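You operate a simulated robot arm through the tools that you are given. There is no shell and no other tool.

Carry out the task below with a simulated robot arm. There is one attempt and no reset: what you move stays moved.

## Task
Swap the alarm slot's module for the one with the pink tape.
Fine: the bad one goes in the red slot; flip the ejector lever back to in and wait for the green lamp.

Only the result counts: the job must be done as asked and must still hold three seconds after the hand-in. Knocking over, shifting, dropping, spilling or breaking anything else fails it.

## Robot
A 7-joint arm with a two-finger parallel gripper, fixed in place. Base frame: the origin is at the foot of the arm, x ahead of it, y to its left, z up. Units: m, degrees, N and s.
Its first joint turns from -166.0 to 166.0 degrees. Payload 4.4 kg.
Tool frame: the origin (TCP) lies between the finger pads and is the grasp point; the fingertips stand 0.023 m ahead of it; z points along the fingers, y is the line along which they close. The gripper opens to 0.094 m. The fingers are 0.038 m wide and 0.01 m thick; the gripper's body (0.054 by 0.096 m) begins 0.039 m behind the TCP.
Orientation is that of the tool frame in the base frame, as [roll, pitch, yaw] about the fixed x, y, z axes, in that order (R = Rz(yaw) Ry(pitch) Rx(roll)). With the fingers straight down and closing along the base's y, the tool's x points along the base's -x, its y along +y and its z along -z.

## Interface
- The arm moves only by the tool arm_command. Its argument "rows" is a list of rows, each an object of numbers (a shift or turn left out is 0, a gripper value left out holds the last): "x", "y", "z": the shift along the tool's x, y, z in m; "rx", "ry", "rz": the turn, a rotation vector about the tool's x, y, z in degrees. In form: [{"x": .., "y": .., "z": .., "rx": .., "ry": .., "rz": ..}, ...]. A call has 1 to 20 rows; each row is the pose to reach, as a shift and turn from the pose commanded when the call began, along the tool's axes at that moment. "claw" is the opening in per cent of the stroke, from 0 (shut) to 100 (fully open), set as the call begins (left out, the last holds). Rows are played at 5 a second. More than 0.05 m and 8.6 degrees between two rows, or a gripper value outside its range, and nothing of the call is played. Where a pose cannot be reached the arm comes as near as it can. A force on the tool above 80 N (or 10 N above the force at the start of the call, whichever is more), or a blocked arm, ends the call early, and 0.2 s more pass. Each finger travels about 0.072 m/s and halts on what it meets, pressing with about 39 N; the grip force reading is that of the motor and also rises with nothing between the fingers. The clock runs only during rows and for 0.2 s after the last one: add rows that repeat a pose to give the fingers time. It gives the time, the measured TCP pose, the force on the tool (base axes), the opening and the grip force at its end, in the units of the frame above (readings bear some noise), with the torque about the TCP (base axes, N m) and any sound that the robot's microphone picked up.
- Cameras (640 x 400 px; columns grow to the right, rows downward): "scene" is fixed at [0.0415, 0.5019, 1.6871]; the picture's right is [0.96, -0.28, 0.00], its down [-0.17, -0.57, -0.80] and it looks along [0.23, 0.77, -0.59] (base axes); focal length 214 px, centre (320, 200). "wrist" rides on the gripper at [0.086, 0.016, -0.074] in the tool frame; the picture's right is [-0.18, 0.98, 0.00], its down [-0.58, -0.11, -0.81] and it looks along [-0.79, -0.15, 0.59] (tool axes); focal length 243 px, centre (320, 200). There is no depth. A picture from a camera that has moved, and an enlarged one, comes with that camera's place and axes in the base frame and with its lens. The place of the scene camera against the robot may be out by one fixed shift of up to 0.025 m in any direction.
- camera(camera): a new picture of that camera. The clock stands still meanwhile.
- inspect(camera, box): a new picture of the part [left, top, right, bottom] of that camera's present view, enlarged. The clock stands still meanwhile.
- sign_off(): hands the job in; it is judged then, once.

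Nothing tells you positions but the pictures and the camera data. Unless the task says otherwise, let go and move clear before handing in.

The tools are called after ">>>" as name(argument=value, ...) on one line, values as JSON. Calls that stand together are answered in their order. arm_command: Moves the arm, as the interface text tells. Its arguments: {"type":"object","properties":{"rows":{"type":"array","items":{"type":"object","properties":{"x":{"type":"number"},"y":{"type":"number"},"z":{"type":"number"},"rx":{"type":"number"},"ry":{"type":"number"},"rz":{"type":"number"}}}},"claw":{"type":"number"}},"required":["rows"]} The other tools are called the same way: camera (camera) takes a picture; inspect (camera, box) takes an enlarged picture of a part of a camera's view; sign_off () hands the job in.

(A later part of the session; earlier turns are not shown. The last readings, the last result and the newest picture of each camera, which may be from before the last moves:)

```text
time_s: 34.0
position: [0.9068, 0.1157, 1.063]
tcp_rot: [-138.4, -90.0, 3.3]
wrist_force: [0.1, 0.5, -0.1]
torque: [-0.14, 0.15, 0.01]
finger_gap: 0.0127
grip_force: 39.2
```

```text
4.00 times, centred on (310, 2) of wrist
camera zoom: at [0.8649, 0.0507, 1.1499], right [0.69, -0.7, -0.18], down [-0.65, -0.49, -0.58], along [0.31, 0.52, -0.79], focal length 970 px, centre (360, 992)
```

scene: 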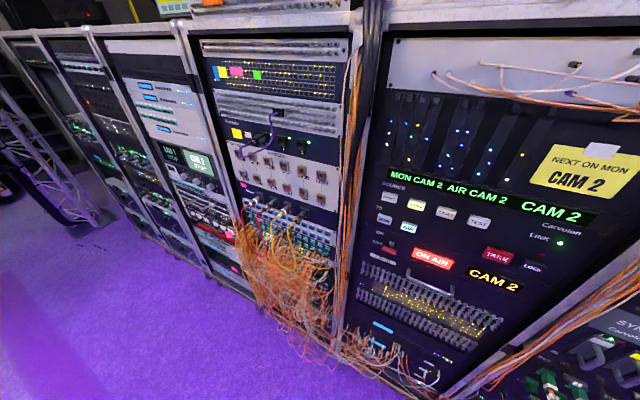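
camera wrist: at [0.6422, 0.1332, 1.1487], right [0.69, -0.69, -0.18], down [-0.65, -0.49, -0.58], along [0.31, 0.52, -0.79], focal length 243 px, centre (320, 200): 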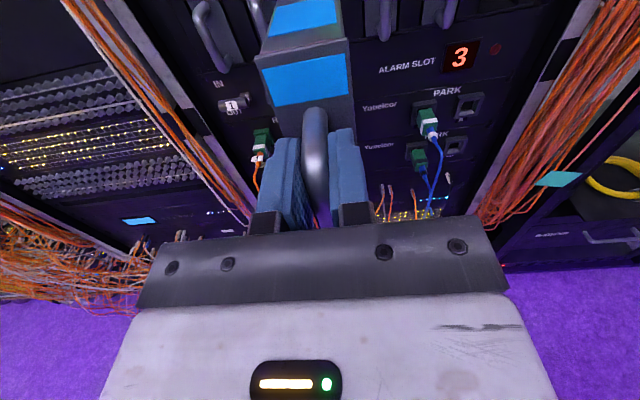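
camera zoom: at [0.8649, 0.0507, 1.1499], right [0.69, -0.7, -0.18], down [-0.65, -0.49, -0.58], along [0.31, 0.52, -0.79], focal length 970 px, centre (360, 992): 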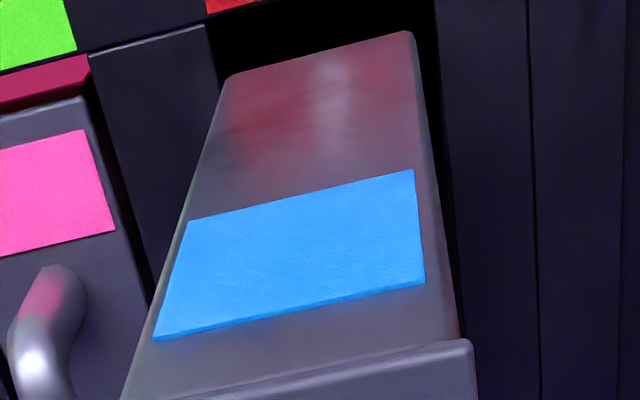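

Now the module is centred in the slot 6 opening laterally and slightly above the floor line. I'll slide it in steadily.

>>> arm_command(rows=[{"z": 0.01}, {"z": 0.02}, {"z": 0.03}, {"z": 0.04}, {"z": 0.05}, {"z": 0.06}, {"z": 0.07}, {"z": 0.08}])

>>> inspect(camera="wrist", box=[120, 0, 520, 20])

```text
time_s: 35.8
position: [0.9622, 0.1703, 1.0626]
tcp_rot: [100.5, -90.0, 124.4]
wrist_force: [0.6, 0.3, 0.4]
torque: [0.02, 0.0, -0.04]
finger_gap: 0.0124
grip_force: 39.4
```

```text
1.60 times, centred on (320, 10) of wrist
camera zoom: at [0.9219, 0.107, 1.1489], right [0.69, -0.7, -0.18], down [-0.65, -0.49, -0.58], along [0.31, 0.52, -0.79], focal length 388 px, centre (320, 504)
```

zoom: 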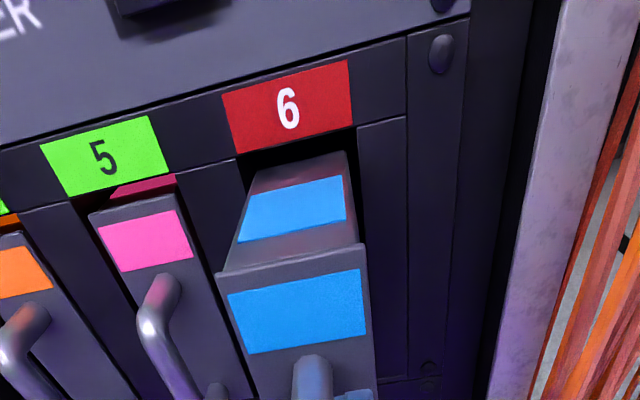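

The module's weight is now carried by the slot, so it is in the guides. I'll push in most of the remaining distance.

>>> arm_command(rows=[{"z": 0.012}, {"z": 0.024}, {"z": 0.036}, {"z": 0.048}, {"z": 0.058}, {"z": 0.066}, {"z": 0.072}])

>>> inspect(camera="wrist", box=[120, 0, 520, 20])

```text
time_s: 37.4
position: [1.0137, 0.2203, 1.0618]
tcp_rot: [-168.0, -89.8, 32.9]
wrist_force: [0.1, 0.5, -0.5]
torque: [-0.18, 0.11, -0.02]
finger_gap: 0.0127
grip_force: 39.3
```

```text
1.60 times, centred on (320, 10) of wrist
camera zoom: at [0.9728, 0.1575, 1.149], right [0.69, -0.7, -0.18], down [-0.65, -0.49, -0.58], along [0.31, 0.52, -0.79], focal length 388 px, centre (320, 504)
```

zoom: 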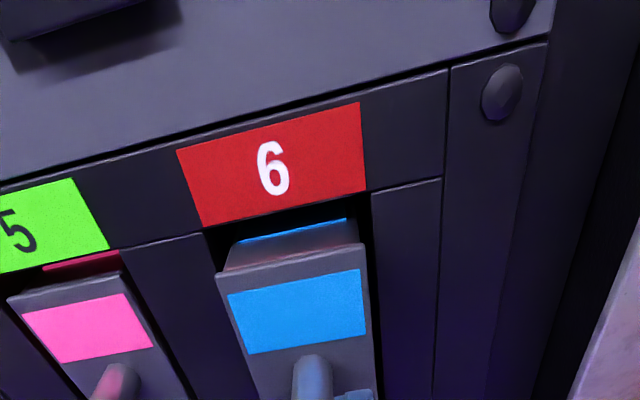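

It is about 14 mm short of flush with the neighbouring module. I'll push the last bit in small steps and watch the force.

>>> arm_command(rows=[{"z": 0.003}, {"z": 0.006}, {"z": 0.009}, {"z": 0.012}, {"z": 0.014}, {"z": 0.014}])

>>> inspect(camera="wrist", box=[120, 0, 520, 20])

```text
time_s: 38.8
position: [1.0225, 0.2313, 1.063]
tcp_rot: [111.4, -89.9, 113.6]
wrist_force: [-0.5, 0.4, -0.5]
torque: [-0.14, 0.12, 0.0]
finger_gap: 0.0125
grip_force: 38.6
```

```text
1.60 times, centred on (320, 10) of wrist
camera zoom: at [0.9825, 0.168, 1.1494], right [0.7, -0.69, -0.18], down [-0.65, -0.49, -0.58], along [0.31, 0.52, -0.79], focal length 388 px, centre (320, 504)
```

zoom: 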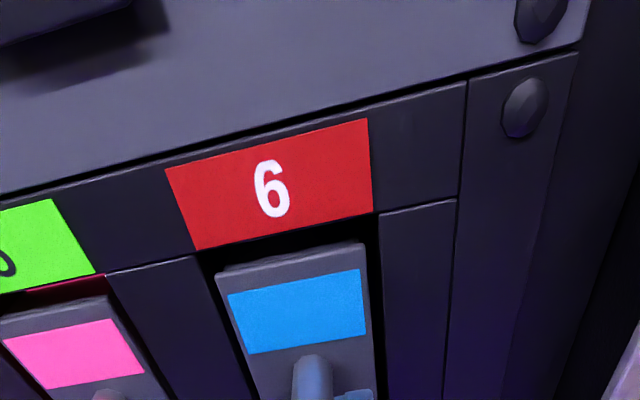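

The blue module's face now lines up with the pink one's, and there is no resistance. I'll nudge another 1.5 mm to confirm it is against its stop.

>>> arm_command(rows=[{"z": 0.0008}, {"z": 0.0015}, {"z": 0.0015}])

>>> inspect(camera="wrist", box=[120, 0, 520, 20])

```text
time_s: 39.6
position: [1.0249, 0.2322, 1.0621]
tcp_rot: [162.3, -90.0, 62.7]
wrist_force: [-13.0, -11.1, -0.2]
torque: [0.59, -0.57, 0.05]
finger_gap: 0.0127
grip_force: 38.9
```

```text
1.60 times, centred on (320, 10) of wrist
camera zoom: at [0.9838, 0.1686, 1.1492], right [0.69, -0.7, -0.18], down [-0.65, -0.49, -0.58], along [0.31, 0.52, -0.79], focal length 388 px, centre (320, 504)
```

zoom: 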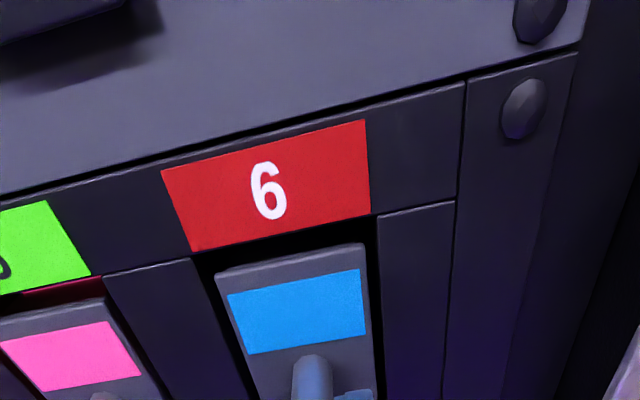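

A firm stop at about 17 N confirms the bad module is seated in red slot 6. I'll release and back straight out.

>>> arm_command(rows=[{"z": 0}, {"z": 0}, {"z": 0}, {"z": 0}], claw=50)

>>> arm_command(rows=[{"z": -0.02}, {"z": -0.05}, {"z": -0.08}, {"z": -0.12}, {"z": -0.16}, {"z": -0.2}, {"z": -0.2}])

>>> inspect(camera="wrist", box=[120, 0, 520, 20])

>>> camera(camera="wrist")

```text
time_s: 40.6
position: [1.0251, 0.233, 1.0619]
tcp_rot: [26.3, -90.0, -161.3]
wrist_force: [0.2, 1.1, -0.6]
torque: [0.0, 0.02, 0.0]
finger_gap: 0.0471
grip_force: 0.1
```

```text
time_s: 42.2
position: [0.884, 0.0895, 1.0625]
tcp_rot: [173.4, -90.0, 51.6]
wrist_force: [0.3, 0.1, 0.0]
torque: [0.01, -0.01, 0.0]
finger_gap: 0.047
grip_force: 0.0
```

```text
1.60 times, centred on (320, 10) of wrist
camera zoom: at [0.8431, 0.0266, 1.1503], right [0.69, -0.69, -0.18], down [-0.65, -0.49, -0.58], along [0.31, 0.52, -0.79], focal length 388 px, centre (320, 504)
```

zoom: 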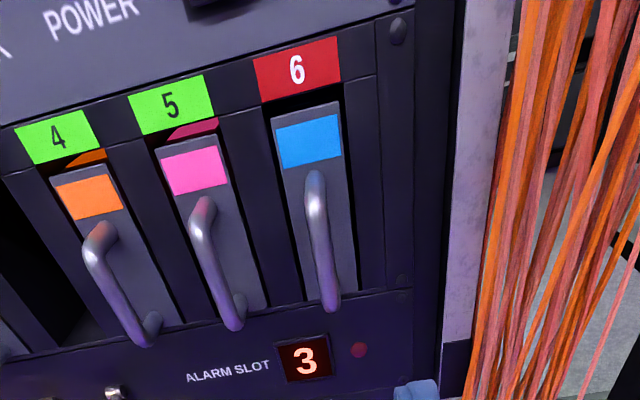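

```text
taken
camera wrist: at [0.8431, 0.0266, 1.1503], right [0.69, -0.69, -0.18], down [-0.65, -0.49, -0.58], along [0.31, 0.52, -0.79], focal length 243 px, centre (320, 200)
```

wrist: 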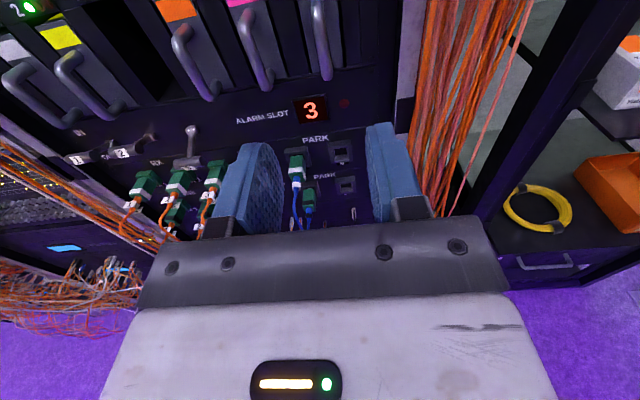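

Blue now sits in red slot 6. I'll zoom in to compare its seating with the pink module and check the target handle.

>>> inspect(camera="wrist", box=[200, 0, 380, 4])

>>> inspect(camera="wrist", box=[180, 0, 380, 120])

```text
3.56 times, centred on (290, 2) of wrist
camera zoom: at [0.8431, 0.0266, 1.1503], right [0.69, -0.69, -0.18], down [-0.65, -0.49, -0.58], along [0.31, 0.52, -0.79], focal length 863 px, centre (427, 904)
```

zoom: 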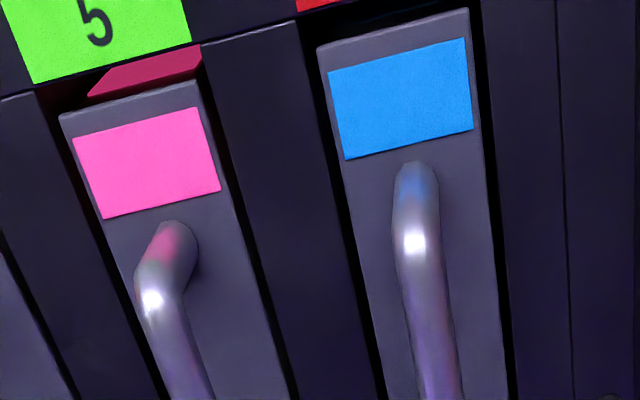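

```text
3.20 times, centred on (280, 60) of wrist
camera zoom: at [0.8431, 0.0266, 1.1503], right [0.69, -0.69, -0.18], down [-0.65, -0.49, -0.58], along [0.31, 0.52, -0.79], focal length 776 px, centre (448, 648)
```

zoom: 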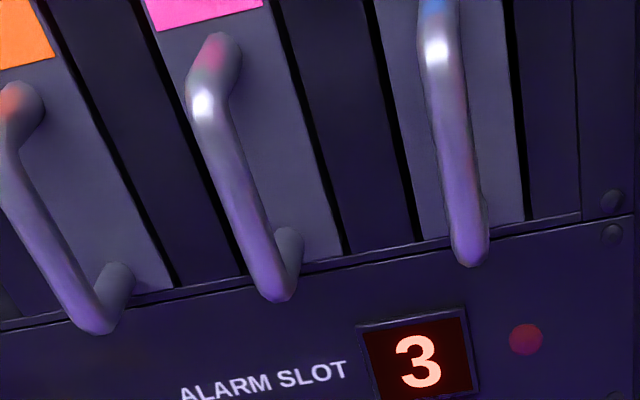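

Both faces are in the same plane, so blue is properly seated. The pink module in slot 5 is 73 mm to the left; I'll move in front of its handle and check alignment.

>>> arm_command(rows=[{"y": -0.025}, {"y": -0.05}, {"y": -0.073}, {"y": -0.073, "z": 0.04}, {"y": -0.073, "z": 0.08}, {"y": -0.073, "z": 0.12}, {"y": -0.073, "z": 0.12}])

>>> inspect(camera="wrist", box=[200, 30, 420, 190])

```text
time_s: 43.8
position: [0.9152, 0.2308, 1.0648]
tcp_rot: [70.9, -90.0, 154.2]
wrist_force: [0.1, 0.4, -0.1]
torque: [0.01, 0.01, -0.03]
finger_gap: 0.0471
grip_force: 0.0
```

```text
2.50 times, centred on (310, 110) of wrist
camera zoom: at [0.875, 0.1673, 1.1521], right [0.7, -0.69, -0.18], down [-0.65, -0.49, -0.58], along [0.31, 0.52, -0.79], focal length 606 px, centre (345, 425)
```

zoom: 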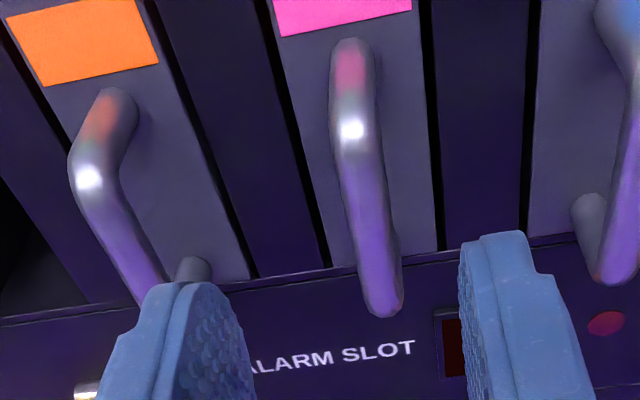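

The pink handle is about 4 mm right of my centreline and the fingers are about 1.5 mm high. I'll correct both and move in over the handle.

>>> arm_command(rows=[{"y": 0.0042, "x": -0.0015, "z": 0.0}, {"y": 0.0042, "x": -0.0015, "z": 0.03}, {"y": 0.0042, "x": -0.0015, "z": 0.055}, {"y": 0.0042, "x": -0.0015, "z": 0.074}, {"y": 0.0042, "x": -0.0015, "z": 0.074}])

>>> inspect(camera="wrist", box=[200, 30, 420, 190])

>>> camera(camera="wrist")

```text
time_s: 45.0
position: [0.971, 0.2776, 1.0617]
tcp_rot: [7.8, -89.9, -142.7]
wrist_force: [0.1, -0.1, 0.0]
torque: [0.02, -0.03, 0.01]
finger_gap: 0.0468
grip_force: 0.1
```

```text
2.50 times, centred on (310, 110) of wrist
camera zoom: at [0.9302, 0.2142, 1.1487], right [0.69, -0.7, -0.18], down [-0.65, -0.49, -0.58], along [0.31, 0.52, -0.79], focal length 606 px, centre (345, 425)
```

zoom: 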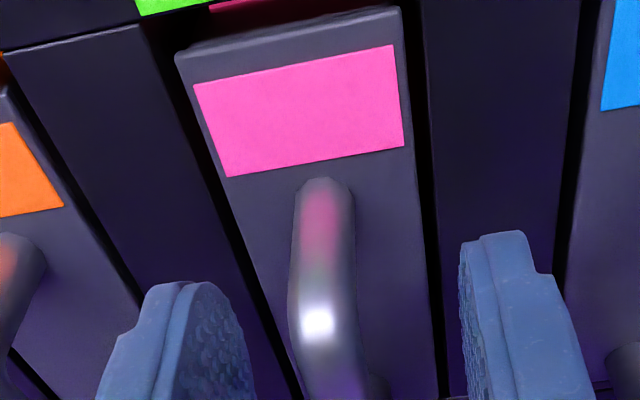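

```text
taken
camera wrist: at [0.9302, 0.2142, 1.1487], right [0.69, -0.7, -0.18], down [-0.65, -0.49, -0.58], along [0.31, 0.52, -0.79], focal length 243 px, centre (320, 200)
```

wrist: 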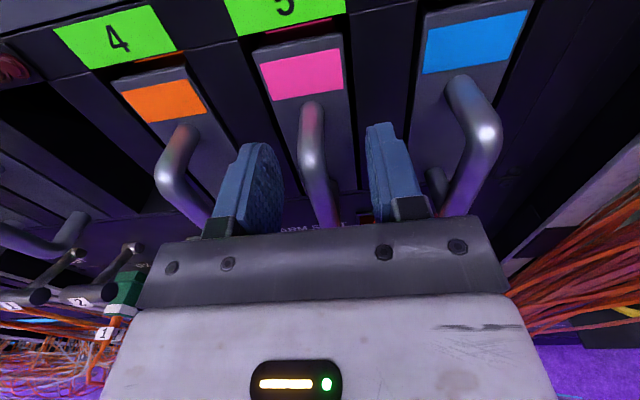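

Compared with the good grasp on the blue handle, I'm about 1.8 mm too far right and 3 mm short. I'll correct and close.

>>> arm_command(rows=[{"y": -0.0017, "z": 0.002}, {"y": -0.0017, "z": 0.0035}, {"y": -0.0017, "z": 0.0035}])

>>> arm_command(rows=[{"z": 0}, {"z": 0}, {"z": 0}, {"z": 0}], claw=0)

>>> inspect(camera="wrist", box=[200, 30, 420, 190])

```text
time_s: 45.8
position: [0.9722, 0.282, 1.061]
tcp_rot: [-93.6, -90.0, -41.5]
wrist_force: [-0.4, -0.8, 0.2]
torque: [0.0, 0.01, 0.0]
finger_gap: 0.0472
grip_force: 0.1
```

```text
time_s: 46.8
position: [0.9715, 0.2806, 1.0601]
tcp_rot: [-129.6, -90.0, -5.3]
wrist_force: [0.7, 0.4, 0.0]
torque: [-0.03, -0.06, 0.06]
finger_gap: 0.0124
grip_force: 39.2
```

```text
2.50 times, centred on (310, 110) of wrist
camera zoom: at [0.9317, 0.2174, 1.1481], right [0.7, -0.69, -0.18], down [-0.65, -0.49, -0.58], along [0.31, 0.52, -0.79], focal length 606 px, centre (345, 425)
```

zoom: 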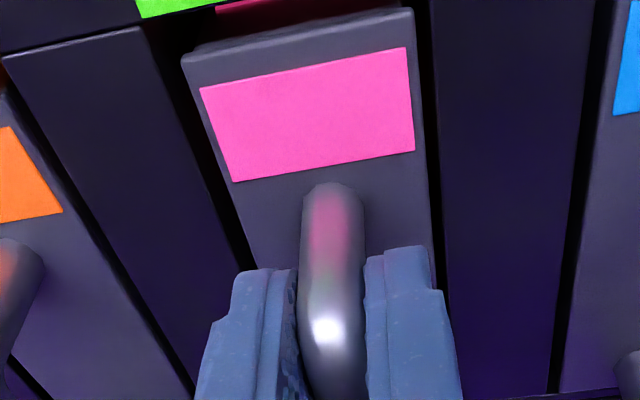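

The pink module's handle is gripped just like before (12.4 mm). I'll start pulling straight out slowly.

>>> arm_command(rows=[{"z": -0.008}, {"z": -0.018}, {"z": -0.03}, {"z": -0.045}, {"z": -0.06}])

>>> inspect(camera="wrist", box=[120, 0, 520, 20])

```text
time_s: 48.0
position: [0.9315, 0.2365, 1.0611]
tcp_rot: [15.7, -90.0, -150.8]
wrist_force: [0.8, 1.1, 3.5]
torque: [0.15, -0.25, 0.08]
finger_gap: 0.0126
grip_force: 39.4
```

```text
1.60 times, centred on (320, 10) of wrist
camera zoom: at [0.8905, 0.1735, 1.148], right [0.7, -0.69, -0.18], down [-0.65, -0.49, -0.58], along [0.31, 0.52, -0.79], focal length 388 px, centre (320, 504)
```

zoom: 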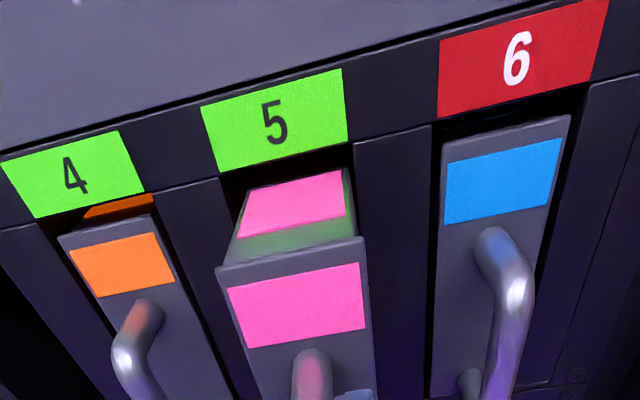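

The pink module slides out freely. I'll pull it fully clear.

>>> arm_command(rows=[{"z": -0.015}, {"z": -0.03}, {"z": -0.045}, {"z": -0.06}, {"z": -0.075}, {"z": -0.09}, {"z": -0.105}, {"z": -0.12}, {"z": -0.14}, {"z": -0.16}, {"z": -0.18}, {"z": -0.2}, {"z": -0.2}])

>>> inspect(camera="wrist", box=[120, 0, 520, 20])

>>> inspect(camera="wrist", box=[230, 0, 390, 4])

```text
time_s: 50.8
position: [0.7894, 0.0966, 1.0622]
tcp_rot: [-56.2, -90.0, -78.8]
wrist_force: [-0.5, 0.7, -1.0]
torque: [-0.13, 0.16, 0.01]
finger_gap: 0.0122
grip_force: 38.9
```

```text
1.60 times, centred on (320, 10) of wrist
camera zoom: at [0.7483, 0.0331, 1.1486], right [0.7, -0.69, -0.18], down [-0.65, -0.49, -0.58], along [0.31, 0.52, -0.79], focal length 388 px, centre (320, 504)
```

zoom: 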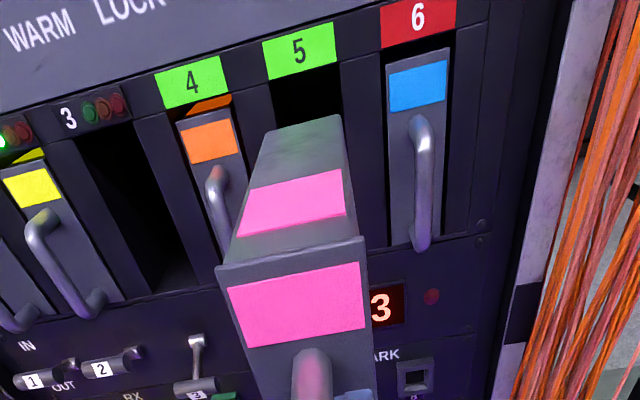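

```text
4.00 times, centred on (310, 2) of wrist
camera zoom: at [0.7483, 0.0331, 1.1486], right [0.7, -0.69, -0.18], down [-0.65, -0.49, -0.58], along [0.31, 0.52, -0.79], focal length 970 px, centre (360, 992)
```

zoom: 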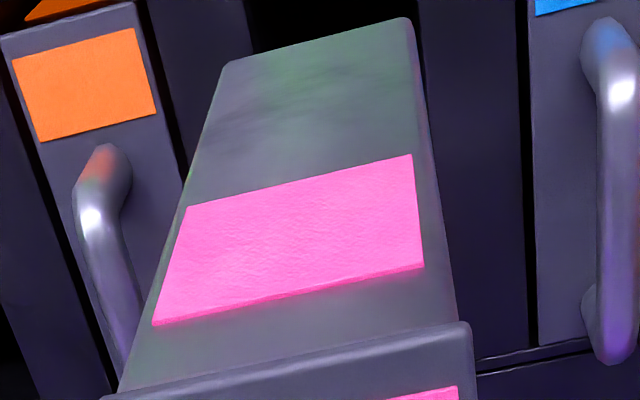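

The pink module is fully out, level and straight in the grip. I'll carry it two pitches left to the open slot 3.

>>> arm_command(rows=[{"y": -0.01}, {"y": -0.03}, {"y": -0.055}, {"y": -0.08}, {"y": -0.105}, {"y": -0.128}, {"y": -0.1445}, {"y": -0.1445}])

>>> inspect(camera="wrist", box=[120, 0, 520, 20])

>>> inspect(camera="wrist", box=[200, 0, 440, 4])

```text
time_s: 52.6
position: [0.6869, 0.1999, 1.0608]
tcp_rot: [86.6, -90.0, 138.4]
wrist_force: [0.8, -0.1, 0.1]
torque: [-0.11, 0.14, 0.0]
finger_gap: 0.0127
grip_force: 39.2
```

```text
1.60 times, centred on (320, 10) of wrist
camera zoom: at [0.6465, 0.1356, 1.1478], right [0.69, -0.69, -0.18], down [-0.65, -0.49, -0.58], along [0.31, 0.52, -0.79], focal length 388 px, centre (320, 504)
```

zoom: 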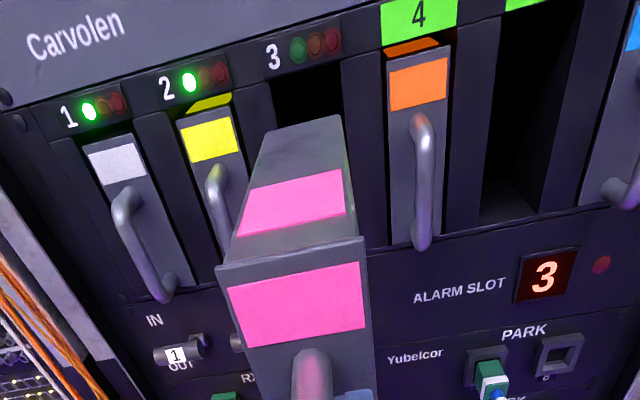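

```text
2.67 times, centred on (320, 2) of wrist
camera zoom: at [0.6465, 0.1356, 1.1478], right [0.69, -0.69, -0.18], down [-0.65, -0.49, -0.58], along [0.31, 0.52, -0.79], focal length 647 px, centre (320, 728)
```

zoom: 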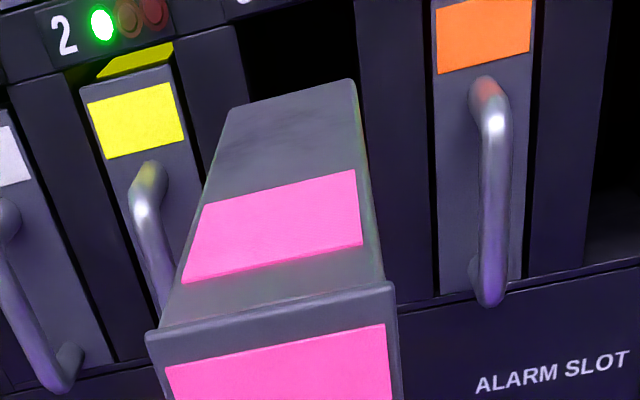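

It is in front of slot 3, about 1.2 mm right of ideal compared with the reference view from when blue came out. I'll correct and bring the tail up to the opening.

>>> arm_command(rows=[{"y": -0.0012, "z": 0.01}, {"y": -0.0012, "z": 0.03}, {"y": -0.0012, "z": 0.05}, {"y": -0.0012, "z": 0.07}, {"y": -0.0012, "z": 0.085}, {"y": -0.0012, "z": 0.095}, {"y": -0.0012, "z": 0.095}])

>>> inspect(camera="wrist", box=[120, 0, 520, 20])

>>> inspect(camera="wrist", box=[230, 0, 390, 4])

```text
time_s: 54.2
position: [0.7533, 0.2671, 1.0607]
tcp_rot: [-174.2, -90.0, 39.2]
wrist_force: [0.0, -0.4, 0.4]
torque: [-0.17, 0.16, -0.02]
finger_gap: 0.0127
grip_force: 39.1
```

```text
1.60 times, centred on (320, 10) of wrist
camera zoom: at [0.713, 0.203, 1.1479], right [0.7, -0.69, -0.18], down [-0.65, -0.49, -0.58], along [0.31, 0.52, -0.79], focal length 388 px, centre (320, 504)
```

zoom: 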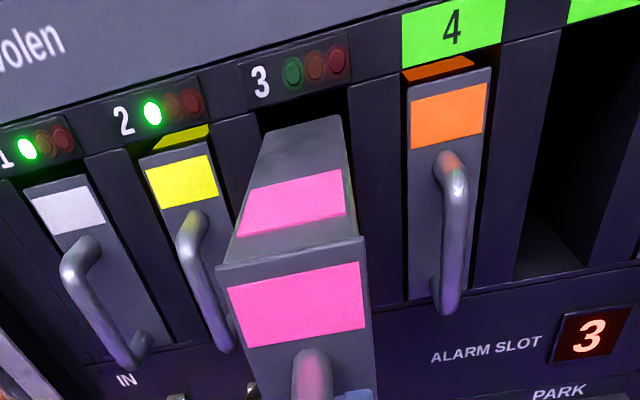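

```text
4.00 times, centred on (310, 2) of wrist
camera zoom: at [0.713, 0.203, 1.1479], right [0.7, -0.69, -0.18], down [-0.65, -0.49, -0.58], along [0.31, 0.52, -0.79], focal length 970 px, centre (360, 992)
```

zoom: 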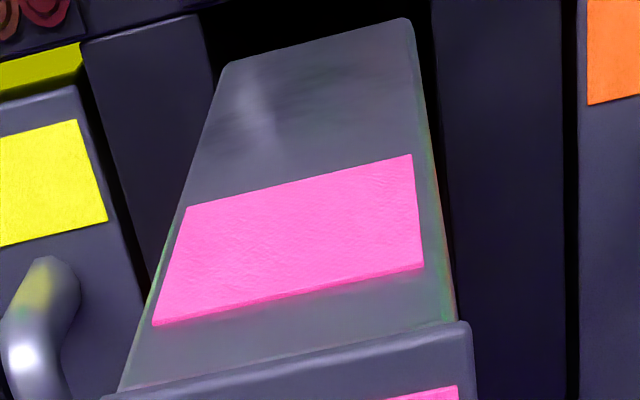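

The pink module is centred in the slot 3 opening. I'll slide it in.

>>> arm_command(rows=[{"z": 0.01}, {"z": 0.02}, {"z": 0.03}, {"z": 0.04}, {"z": 0.05}, {"z": 0.06}, {"z": 0.07}, {"z": 0.08}, {"z": 0.09}, {"z": 0.1}])

>>> inspect(camera="wrist", box=[120, 0, 520, 20])

```text
time_s: 55.1
position: [0.7762, 0.2867, 1.0604]
tcp_rot: [-33.7, -90.0, -101.4]
wrist_force: [-29.6, -25.5, 11.2]
torque: [0.08, 0.14, 0.38]
finger_gap: 0.0128
grip_force: 39.1
stopped in row 4: the force on the tool passed its limit at 106 N (the readings are from after the stop); the commanded pose is now the measured one
```

```text
1.60 times, centred on (320, 10) of wrist
camera zoom: at [0.7339, 0.2234, 1.1472], right [0.69, -0.7, -0.18], down [-0.65, -0.49, -0.58], along [0.31, 0.52, -0.79], focal length 388 px, centre (320, 504)
```

zoom: 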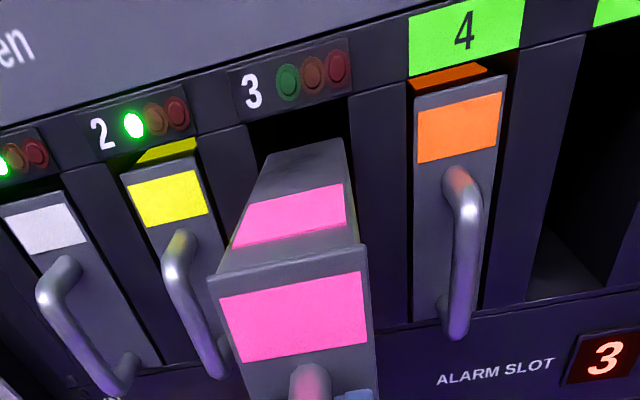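

The insertion stopped: the tail caught the slot's lower-left sill, and the module slid back about 8 mm and pitched about 2° in the grip. I'll back off a few centimetres and re-measure before trying again.

>>> arm_command(rows=[{"z": -0.008}, {"z": -0.018}, {"z": -0.03}, {"z": -0.04}, {"z": -0.04}])

>>> inspect(camera="wrist", box=[120, 0, 520, 20])

>>> inspect(camera="wrist", box=[230, 0, 390, 4])

>>> inspect(camera="wrist", box=[230, 20, 390, 120])

```text
time_s: 56.3
position: [0.7462, 0.2606, 1.0598]
tcp_rot: [15.4, -89.9, -150.6]
wrist_force: [0.1, 0.7, -0.2]
torque: [-0.13, 0.16, -0.03]
finger_gap: 0.0126
grip_force: 39.3
```

```text
1.60 times, centred on (320, 10) of wrist
camera zoom: at [0.7062, 0.1961, 1.1464], right [0.69, -0.7, -0.18], down [-0.65, -0.49, -0.58], along [0.31, 0.52, -0.79], focal length 388 px, centre (320, 504)
```

zoom: 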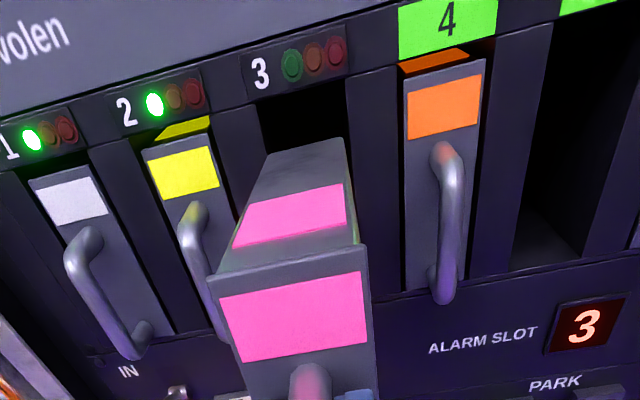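

```text
4.00 times, centred on (310, 2) of wrist
camera zoom: at [0.7062, 0.1961, 1.1464], right [0.69, -0.7, -0.18], down [-0.65, -0.49, -0.58], along [0.31, 0.52, -0.79], focal length 970 px, centre (360, 992)
```

zoom: 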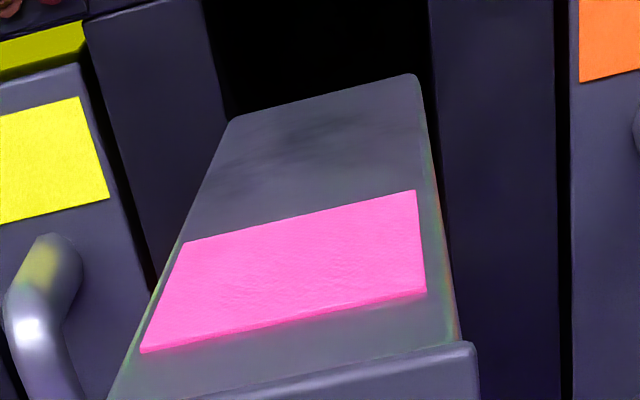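

```text
4.00 times, centred on (310, 70) of wrist
camera zoom: at [0.7062, 0.1961, 1.1464], right [0.69, -0.7, -0.18], down [-0.65, -0.49, -0.58], along [0.31, 0.52, -0.79], focal length 970 px, centre (360, 720)
```

zoom: 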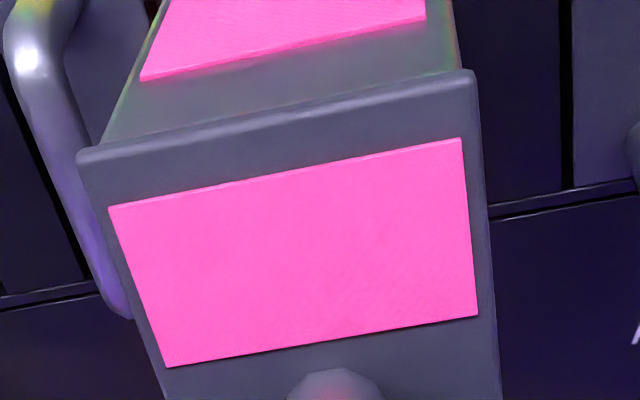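

The module is centred laterally but its tail is pitched down about 3°. I'll pitch the tool up 3° and raise it slightly so the module is level and about 2 mm above the sill, then verify.

>>> arm_command(rows=[{"ry": 1.5, "x": 0.001}, {"ry": 3, "x": 0.0018}, {"ry": 3, "x": 0.0018}])

>>> inspect(camera="wrist", box=[230, 0, 390, 4])

>>> inspect(camera="wrist", box=[120, 0, 520, 20])

```text
time_s: 57.1
position: [0.7478, 0.2605, 1.0611]
tcp_rot: [0.0, -87.0, -135.1]
wrist_force: [0.5, -0.3, -2.1]
torque: [-0.15, 0.15, -0.02]
finger_gap: 0.0129
grip_force: 39.5
```

```text
4.00 times, centred on (310, 2) of wrist
camera zoom: at [0.7029, 0.1935, 1.1442], right [0.7, -0.69, -0.18], down [-0.63, -0.47, -0.62], along [0.34, 0.55, -0.76], focal length 970 px, centre (360, 992)
```

zoom: 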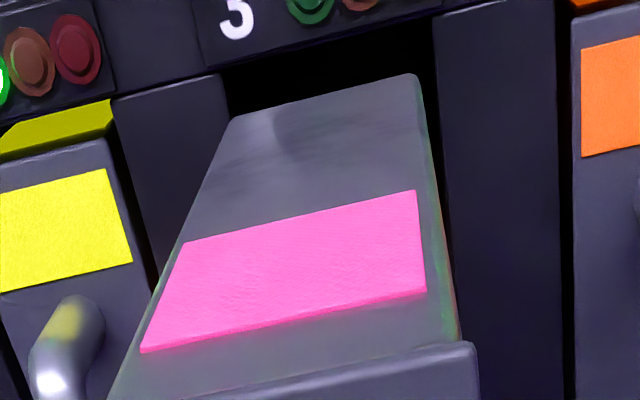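

```text
1.60 times, centred on (320, 10) of wrist
camera zoom: at [0.7029, 0.1935, 1.1442], right [0.7, -0.69, -0.18], down [-0.63, -0.47, -0.62], along [0.34, 0.55, -0.76], focal length 388 px, centre (320, 504)
```

zoom: 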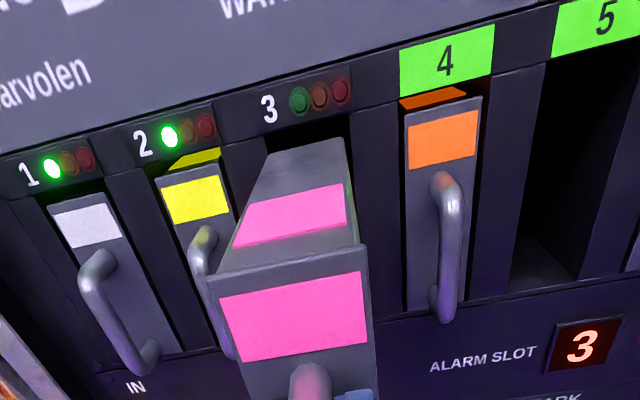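

The tool is now pitched 3° up with zero roll, and the module is level, centred, and about 2 mm above its seated height. I'll advance horizontally and gently past the sill.

>>> arm_command(rows=[{"z": 0.01, "x": -0.0005}, {"z": 0.02, "x": -0.001}, {"z": 0.028, "x": -0.0015}, {"z": 0.034, "x": -0.0018}, {"z": 0.038, "x": -0.002}, {"z": 0.042, "x": -0.0022}, {"z": 0.046, "x": -0.0024}])

>>> inspect(camera="wrist", box=[230, 0, 390, 4])

```text
time_s: 58.7
position: [0.7788, 0.2929, 1.0631]
tcp_rot: [-0.1, -87.0, -134.9]
wrist_force: [0.4, -0.1, -1.4]
torque: [-0.13, 0.11, 0.02]
finger_gap: 0.0127
grip_force: 38.4
```

```text
4.00 times, centred on (310, 2) of wrist
camera zoom: at [0.7358, 0.2257, 1.1448], right [0.7, -0.69, -0.18], down [-0.63, -0.47, -0.62], along [0.34, 0.55, -0.76], focal length 970 px, centre (360, 992)
```

zoom: 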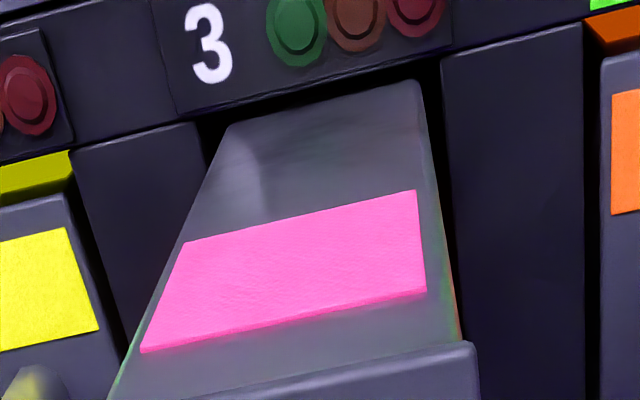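

No resistance this time, and the tail has just entered the opening. I'll continue in small steps.

>>> arm_command(rows=[{"z": 0.004, "x": -0.0002}, {"z": 0.008, "x": -0.0004}, {"z": 0.012, "x": -0.0006}, {"z": 0.016, "x": -0.0008}, {"z": 0.02, "x": -0.001}, {"z": 0.024, "x": -0.0012}])

>>> inspect(camera="wrist", box=[230, 0, 390, 4])

```text
time_s: 60.1
position: [0.7963, 0.31, 1.0627]
tcp_rot: [-0.3, -87.0, -134.7]
wrist_force: [-0.3, -0.9, -1.5]
torque: [-0.15, 0.12, 0.01]
finger_gap: 0.0128
grip_force: 39.4
```

```text
4.00 times, centred on (310, 2) of wrist
camera zoom: at [0.7525, 0.2426, 1.1444], right [0.7, -0.69, -0.18], down [-0.63, -0.47, -0.62], along [0.34, 0.55, -0.76], focal length 970 px, centre (360, 992)
```

zoom: 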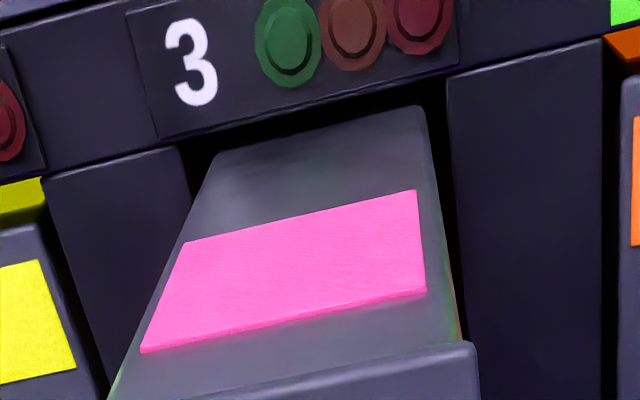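

It is entering cleanly. I'll keep sliding it in.

>>> arm_command(rows=[{"z": 0.008, "x": -0.0004}, {"z": 0.016, "x": -0.0008}, {"z": 0.024, "x": -0.0012}, {"z": 0.032, "x": -0.0016}, {"z": 0.04, "x": -0.002}, {"z": 0.048, "x": -0.0024}, {"z": 0.056, "x": -0.0028}])

>>> inspect(camera="wrist", box=[120, 0, 520, 20])

```text
time_s: 61.7
position: [0.8381, 0.348, 1.0625]
tcp_rot: [-0.3, -87.0, -134.6]
wrist_force: [-0.2, -0.7, -1.7]
torque: [-0.15, 0.11, 0.02]
finger_gap: 0.0127
grip_force: 39.2
```

```text
1.60 times, centred on (320, 10) of wrist
camera zoom: at [0.7934, 0.2817, 1.1444], right [0.7, -0.69, -0.18], down [-0.63, -0.47, -0.62], along [0.34, 0.55, -0.76], focal length 388 px, centre (320, 504)
```

zoom: 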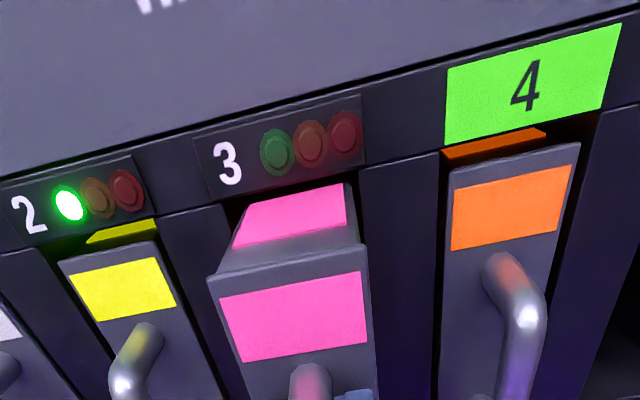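

About 45 mm remain to the ejected stop position. I'll continue and slow down near the end.

>>> arm_command(rows=[{"z": 0.007, "x": -0.0004}, {"z": 0.014, "x": -0.0007}, {"z": 0.021, "x": -0.0011}, {"z": 0.027, "x": -0.0014}, {"z": 0.032, "x": -0.0017}, {"z": 0.036, "x": -0.0019}])

>>> inspect(camera="wrist", box=[120, 0, 520, 20])

```text
time_s: 63.1
position: [0.8619, 0.3741, 1.0618]
tcp_rot: [-0.3, -87.0, -134.9]
wrist_force: [0.0, 0.1, -1.9]
torque: [-0.13, 0.13, 0.0]
finger_gap: 0.0124
grip_force: 39.4
```

```text
1.60 times, centred on (320, 10) of wrist
camera zoom: at [0.8179, 0.3071, 1.1447], right [0.7, -0.69, -0.18], down [-0.63, -0.47, -0.62], along [0.34, 0.55, -0.76], focal length 388 px, centre (320, 504)
```

zoom: 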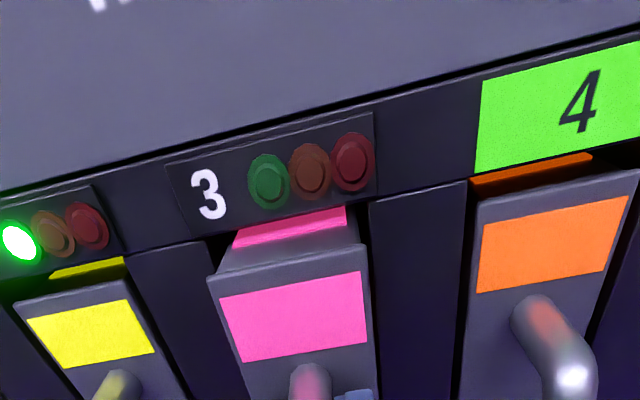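

The face is at about n=0.899, with about 8 mm left to the stop. I'll go in 2 mm steps.

>>> arm_command(rows=[{"z": 0.002, "x": -0.0001}, {"z": 0.004, "x": -0.0002}, {"z": 0.006, "x": -0.0003}, {"z": 0.006, "x": -0.0003}])

```text
time_s: 64.1
position: [0.8662, 0.3786, 1.0617]
tcp_rot: [-0.3, -87.0, -134.9]
wrist_force: [0.1, -0.6, -1.8]
torque: [-0.15, 0.15, -0.04]
finger_gap: 0.0127
grip_force: 38.7
```

>>> arm_command(rows=[{"z": 0.0015, "x": -0.0001}, {"z": 0.003, "x": -0.0002}, {"z": 0.003, "x": -0.0002}])

>>> inspect(camera="wrist", box=[120, 0, 520, 20])

```text
time_s: 64.9
position: [0.8696, 0.3807, 1.0614]
tcp_rot: [-0.3, -87.0, -134.8]
wrist_force: [-0.4, 0.4, -1.5]
torque: [-0.14, 0.15, -0.01]
finger_gap: 0.0124
grip_force: 39.0
```

```text
1.60 times, centred on (320, 10) of wrist
camera zoom: at [0.8244, 0.3142, 1.1446], right [0.7, -0.69, -0.18], down [-0.63, -0.47, -0.62], along [0.34, 0.55, -0.76], focal length 388 px, centre (320, 504)
```

zoom: 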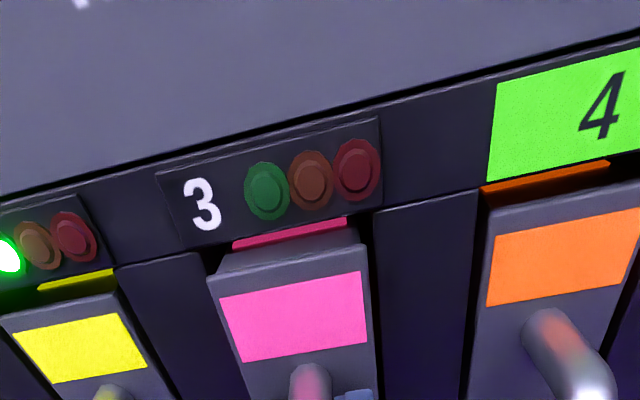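

Still no stop, and the face is roughly 8–10 mm from flush. I'll go on in 1.5 mm steps, watching force.

>>> arm_command(rows=[{"z": 0.0015, "x": -0.0001}, {"z": 0.003, "x": -0.0002}, {"z": 0.003, "x": -0.0002}])

>>> camera(camera="wrist")

```text
time_s: 65.7
position: [0.872, 0.383, 1.062]
tcp_rot: [-0.4, -87.0, -134.6]
wrist_force: [-9.8, -10.5, -1.8]
torque: [-0.15, 0.15, 0.02]
finger_gap: 0.0127
grip_force: 39.2
```

```text
taken
camera wrist: at [0.8264, 0.3158, 1.1445], right [0.7, -0.69, -0.18], down [-0.63, -0.47, -0.62], along [0.34, 0.55, -0.76], focal length 243 px, centre (320, 200)
```

wrist: 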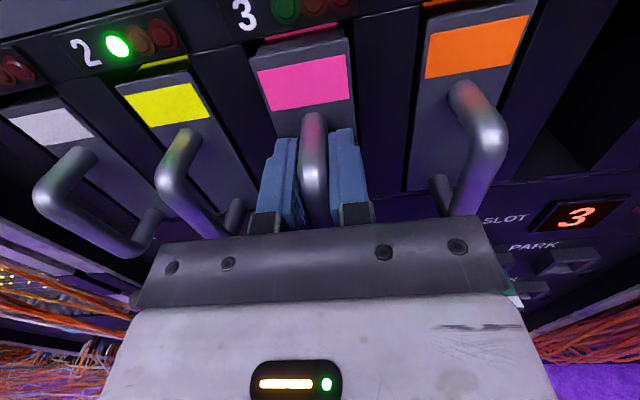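

A 14 N stop, so the module now rests against the ejector with the lever at OUT. I'll release and back straight out.

>>> arm_command(rows=[{"z": 0}, {"z": 0}, {"z": 0}, {"z": 0}], claw=50)

>>> arm_command(rows=[{"z": -0.02, "x": 0.001}, {"z": -0.05, "x": 0.0026}, {"z": -0.09, "x": 0.0047}, {"z": -0.13, "x": 0.0068}, {"z": -0.17, "x": 0.009}, {"z": -0.21, "x": 0.011}, {"z": -0.25, "x": 0.013, "ry": -3}, {"z": -0.25, "x": 0.013, "ry": -3}])

>>> inspect(camera="wrist", box=[120, 0, 520, 20])

>>> camera(camera="wrist")

```text
time_s: 66.7
position: [0.8718, 0.3832, 1.0636]
tcp_rot: [0.2, -87.0, -135.1]
wrist_force: [0.3, 0.4, -0.4]
torque: [0.0, 0.0, -0.02]
finger_gap: 0.0469
grip_force: 0.0
```

```text
time_s: 68.5
position: [0.6934, 0.2068, 1.0609]
tcp_rot: [-142.9, -90.0, 7.8]
wrist_force: [0.1, 0.1, 0.3]
torque: [0.04, 0.01, 0.01]
finger_gap: 0.0471
grip_force: 0.0
```

```text
1.60 times, centred on (320, 10) of wrist
camera zoom: at [0.6525, 0.1428, 1.1485], right [0.69, -0.7, -0.18], down [-0.65, -0.49, -0.58], along [0.31, 0.52, -0.79], focal length 388 px, centre (320, 504)
```

zoom: 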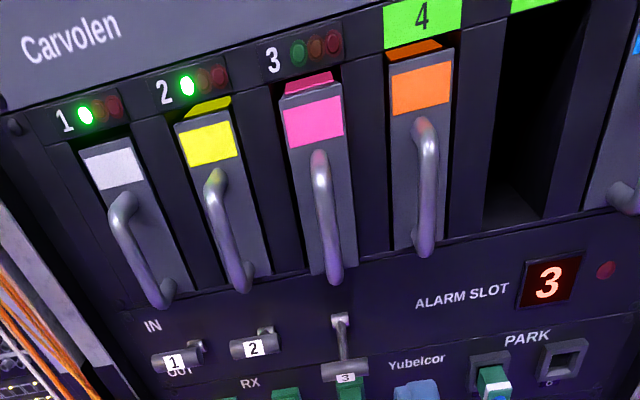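

```text
taken
camera wrist: at [0.6525, 0.1428, 1.1485], right [0.69, -0.7, -0.18], down [-0.65, -0.49, -0.58], along [0.31, 0.52, -0.79], focal length 243 px, centre (320, 200)
```

wrist: 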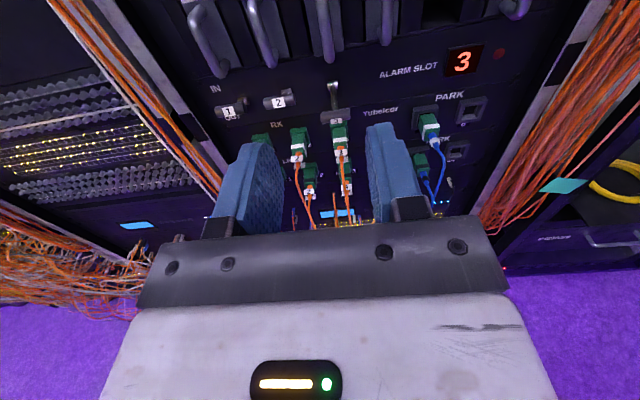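

Pink sits in slot 3 on the ejector, and lever 3 is still down at OUT. I'll roll the gripper 90° again and open it slightly so the fingers can straddle the T-bar and lift it to IN.

>>> arm_command(rows=[{"rz": -8.5}, {"rz": -17}, {"rz": -25.5}, {"rz": -34}, {"rz": -42.5}, {"rz": -51}, {"rz": -59.5}, {"rz": -68}, {"rz": -76.5}, {"rz": -85}, {"rz": -90}], claw=28)

>>> arm_command(rows=[{"y": -0.03, "z": 0.02}, {"y": -0.06, "z": 0.05}, {"y": -0.09, "z": 0.08}, {"y": -0.12, "z": 0.11}, {"y": -0.12, "z": 0.135}, {"y": -0.12, "z": 0.135}])

>>> camera(camera="wrist")

>>> inspect(camera="wrist", box=[160, 0, 400, 150])

```text
time_s: 70.9
position: [0.6933, 0.2062, 1.061]
tcp_rot: [90.1, 0.1, 134.9]
wrist_force: [-1.2, -0.1, 0.4]
torque: [0.0, -0.02, 0.03]
finger_gap: 0.0263
grip_force: 0.1
```

```text
time_s: 72.3
position: [0.7877, 0.3004, 0.9414]
tcp_rot: [90.0, 0.0, 134.9]
wrist_force: [0.3, 0.0, 0.1]
torque: [0.03, 0.0, 0.0]
finger_gap: 0.0262
grip_force: 0.0
```

```text
taken
camera wrist: at [0.6749, 0.3099, 0.9587], right [0.13, -0.13, 0.98], down [-0.16, -0.98, -0.11], along [0.98, -0.14, -0.15], focal length 243 px, centre (320, 200)
```

wrist: 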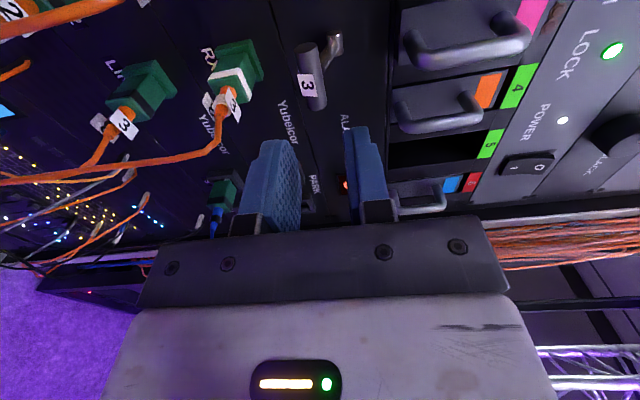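

```text
2.67 times, centred on (280, 75) of wrist
camera zoom: at [0.6749, 0.3099, 0.9587], right [0.13, -0.13, 0.98], down [-0.16, -0.98, -0.11], along [0.98, -0.14, -0.15], focal length 647 px, centre (427, 533)
```

zoom: 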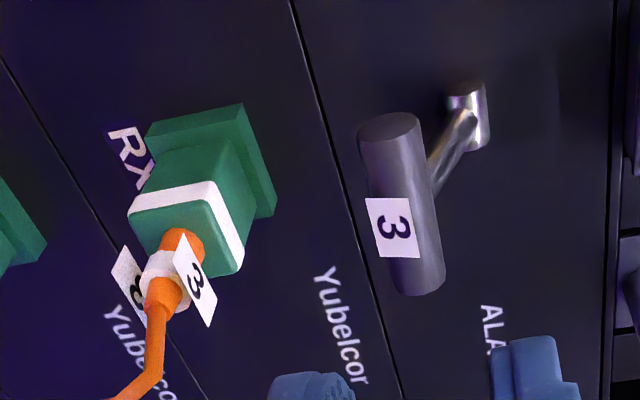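

T-bar 3 is at z≈0.937, and the RX3 plug's top is well below at about 0.89. I'll lower 3 mm to centre the fingers on the bar and move in to straddle it.

>>> arm_command(rows=[{"y": -0.0034, "z": 0.01}, {"y": -0.0034, "z": 0.035}, {"y": -0.0034, "z": 0.06}, {"y": -0.0034, "z": 0.08}, {"y": -0.0034, "z": 0.08}])

>>> camera(camera="wrist")

>>> inspect(camera="wrist", box=[160, 0, 460, 190])

```text
time_s: 73.5
position: [0.8446, 0.36, 0.9377]
tcp_rot: [90.0, 0.0, 135.1]
wrist_force: [-0.9, -0.2, -0.6]
torque: [0.01, 0.01, 0.02]
finger_gap: 0.0264
grip_force: 0.1
```

```text
taken
camera wrist: at [0.7313, 0.3672, 0.9555], right [0.13, -0.13, 0.98], down [-0.16, -0.98, -0.11], along [0.98, -0.14, -0.15], focal length 243 px, centre (320, 200)
```

wrist: 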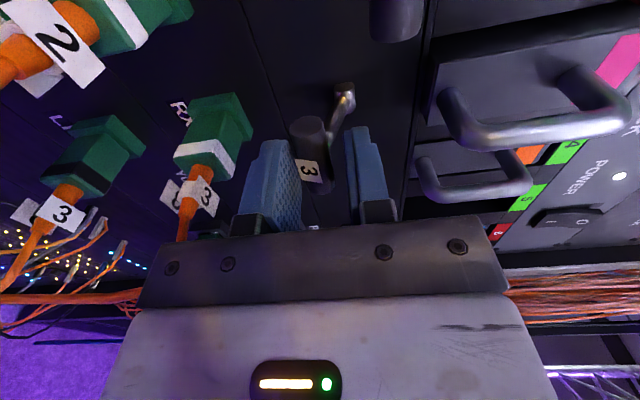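

```text
2.11 times, centred on (310, 95) of wrist
camera zoom: at [0.7313, 0.3672, 0.9555], right [0.13, -0.13, 0.98], down [-0.16, -0.98, -0.11], along [0.98, -0.14, -0.15], focal length 511 px, centre (341, 421)
```

zoom: 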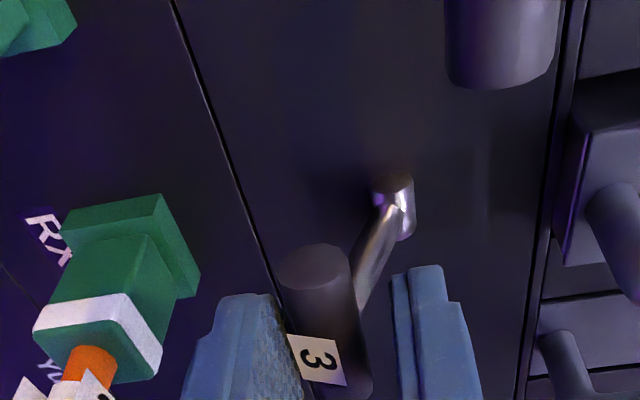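

The T-bar is between the fingers. I'll lift the lever smoothly toward IN.

>>> arm_command(rows=[{"y": 0.005}, {"y": 0.01}, {"y": 0.015}, {"y": 0.02}, {"y": 0.025}, {"y": 0.03}, {"y": 0.035}, {"y": 0.039}, {"y": 0.039}])

>>> camera(camera="wrist")

>>> inspect(camera="wrist", box=[160, 0, 460, 190])

```text
time_s: 75.5
position: [0.8452, 0.3585, 0.9777]
tcp_rot: [90.0, 0.0, 134.9]
wrist_force: [0.9, -0.8, -0.1]
torque: [-0.01, 0.05, -0.01]
finger_gap: 0.0261
grip_force: 0.0
```

```text
taken
camera wrist: at [0.7323, 0.3665, 0.9937], right [0.13, -0.13, 0.98], down [-0.16, -0.98, -0.11], along [0.98, -0.14, -0.15], focal length 243 px, centre (320, 200)
```

wrist: 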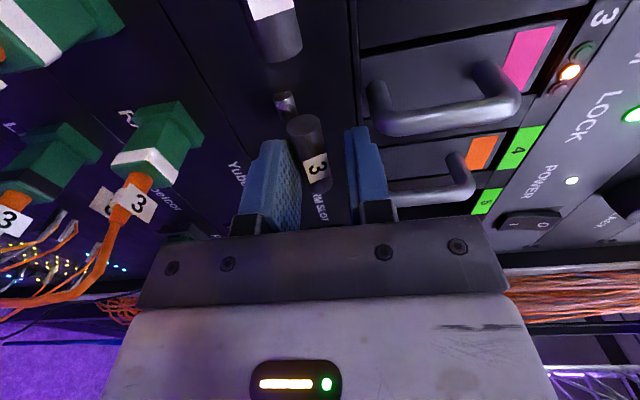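

```text
2.11 times, centred on (310, 95) of wrist
camera zoom: at [0.7323, 0.3665, 0.9937], right [0.13, -0.13, 0.98], down [-0.16, -0.98, -0.11], along [0.98, -0.14, -0.15], focal length 511 px, centre (341, 421)
```

zoom: 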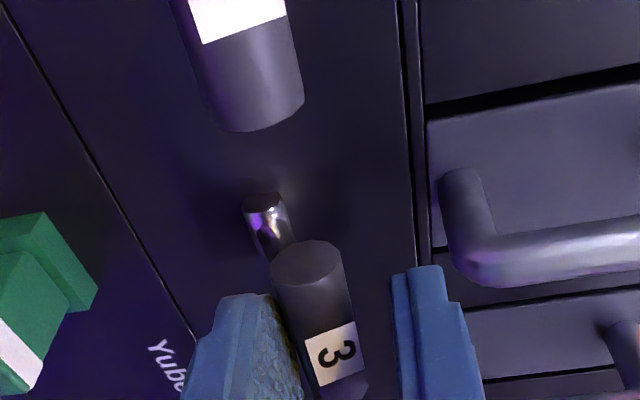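

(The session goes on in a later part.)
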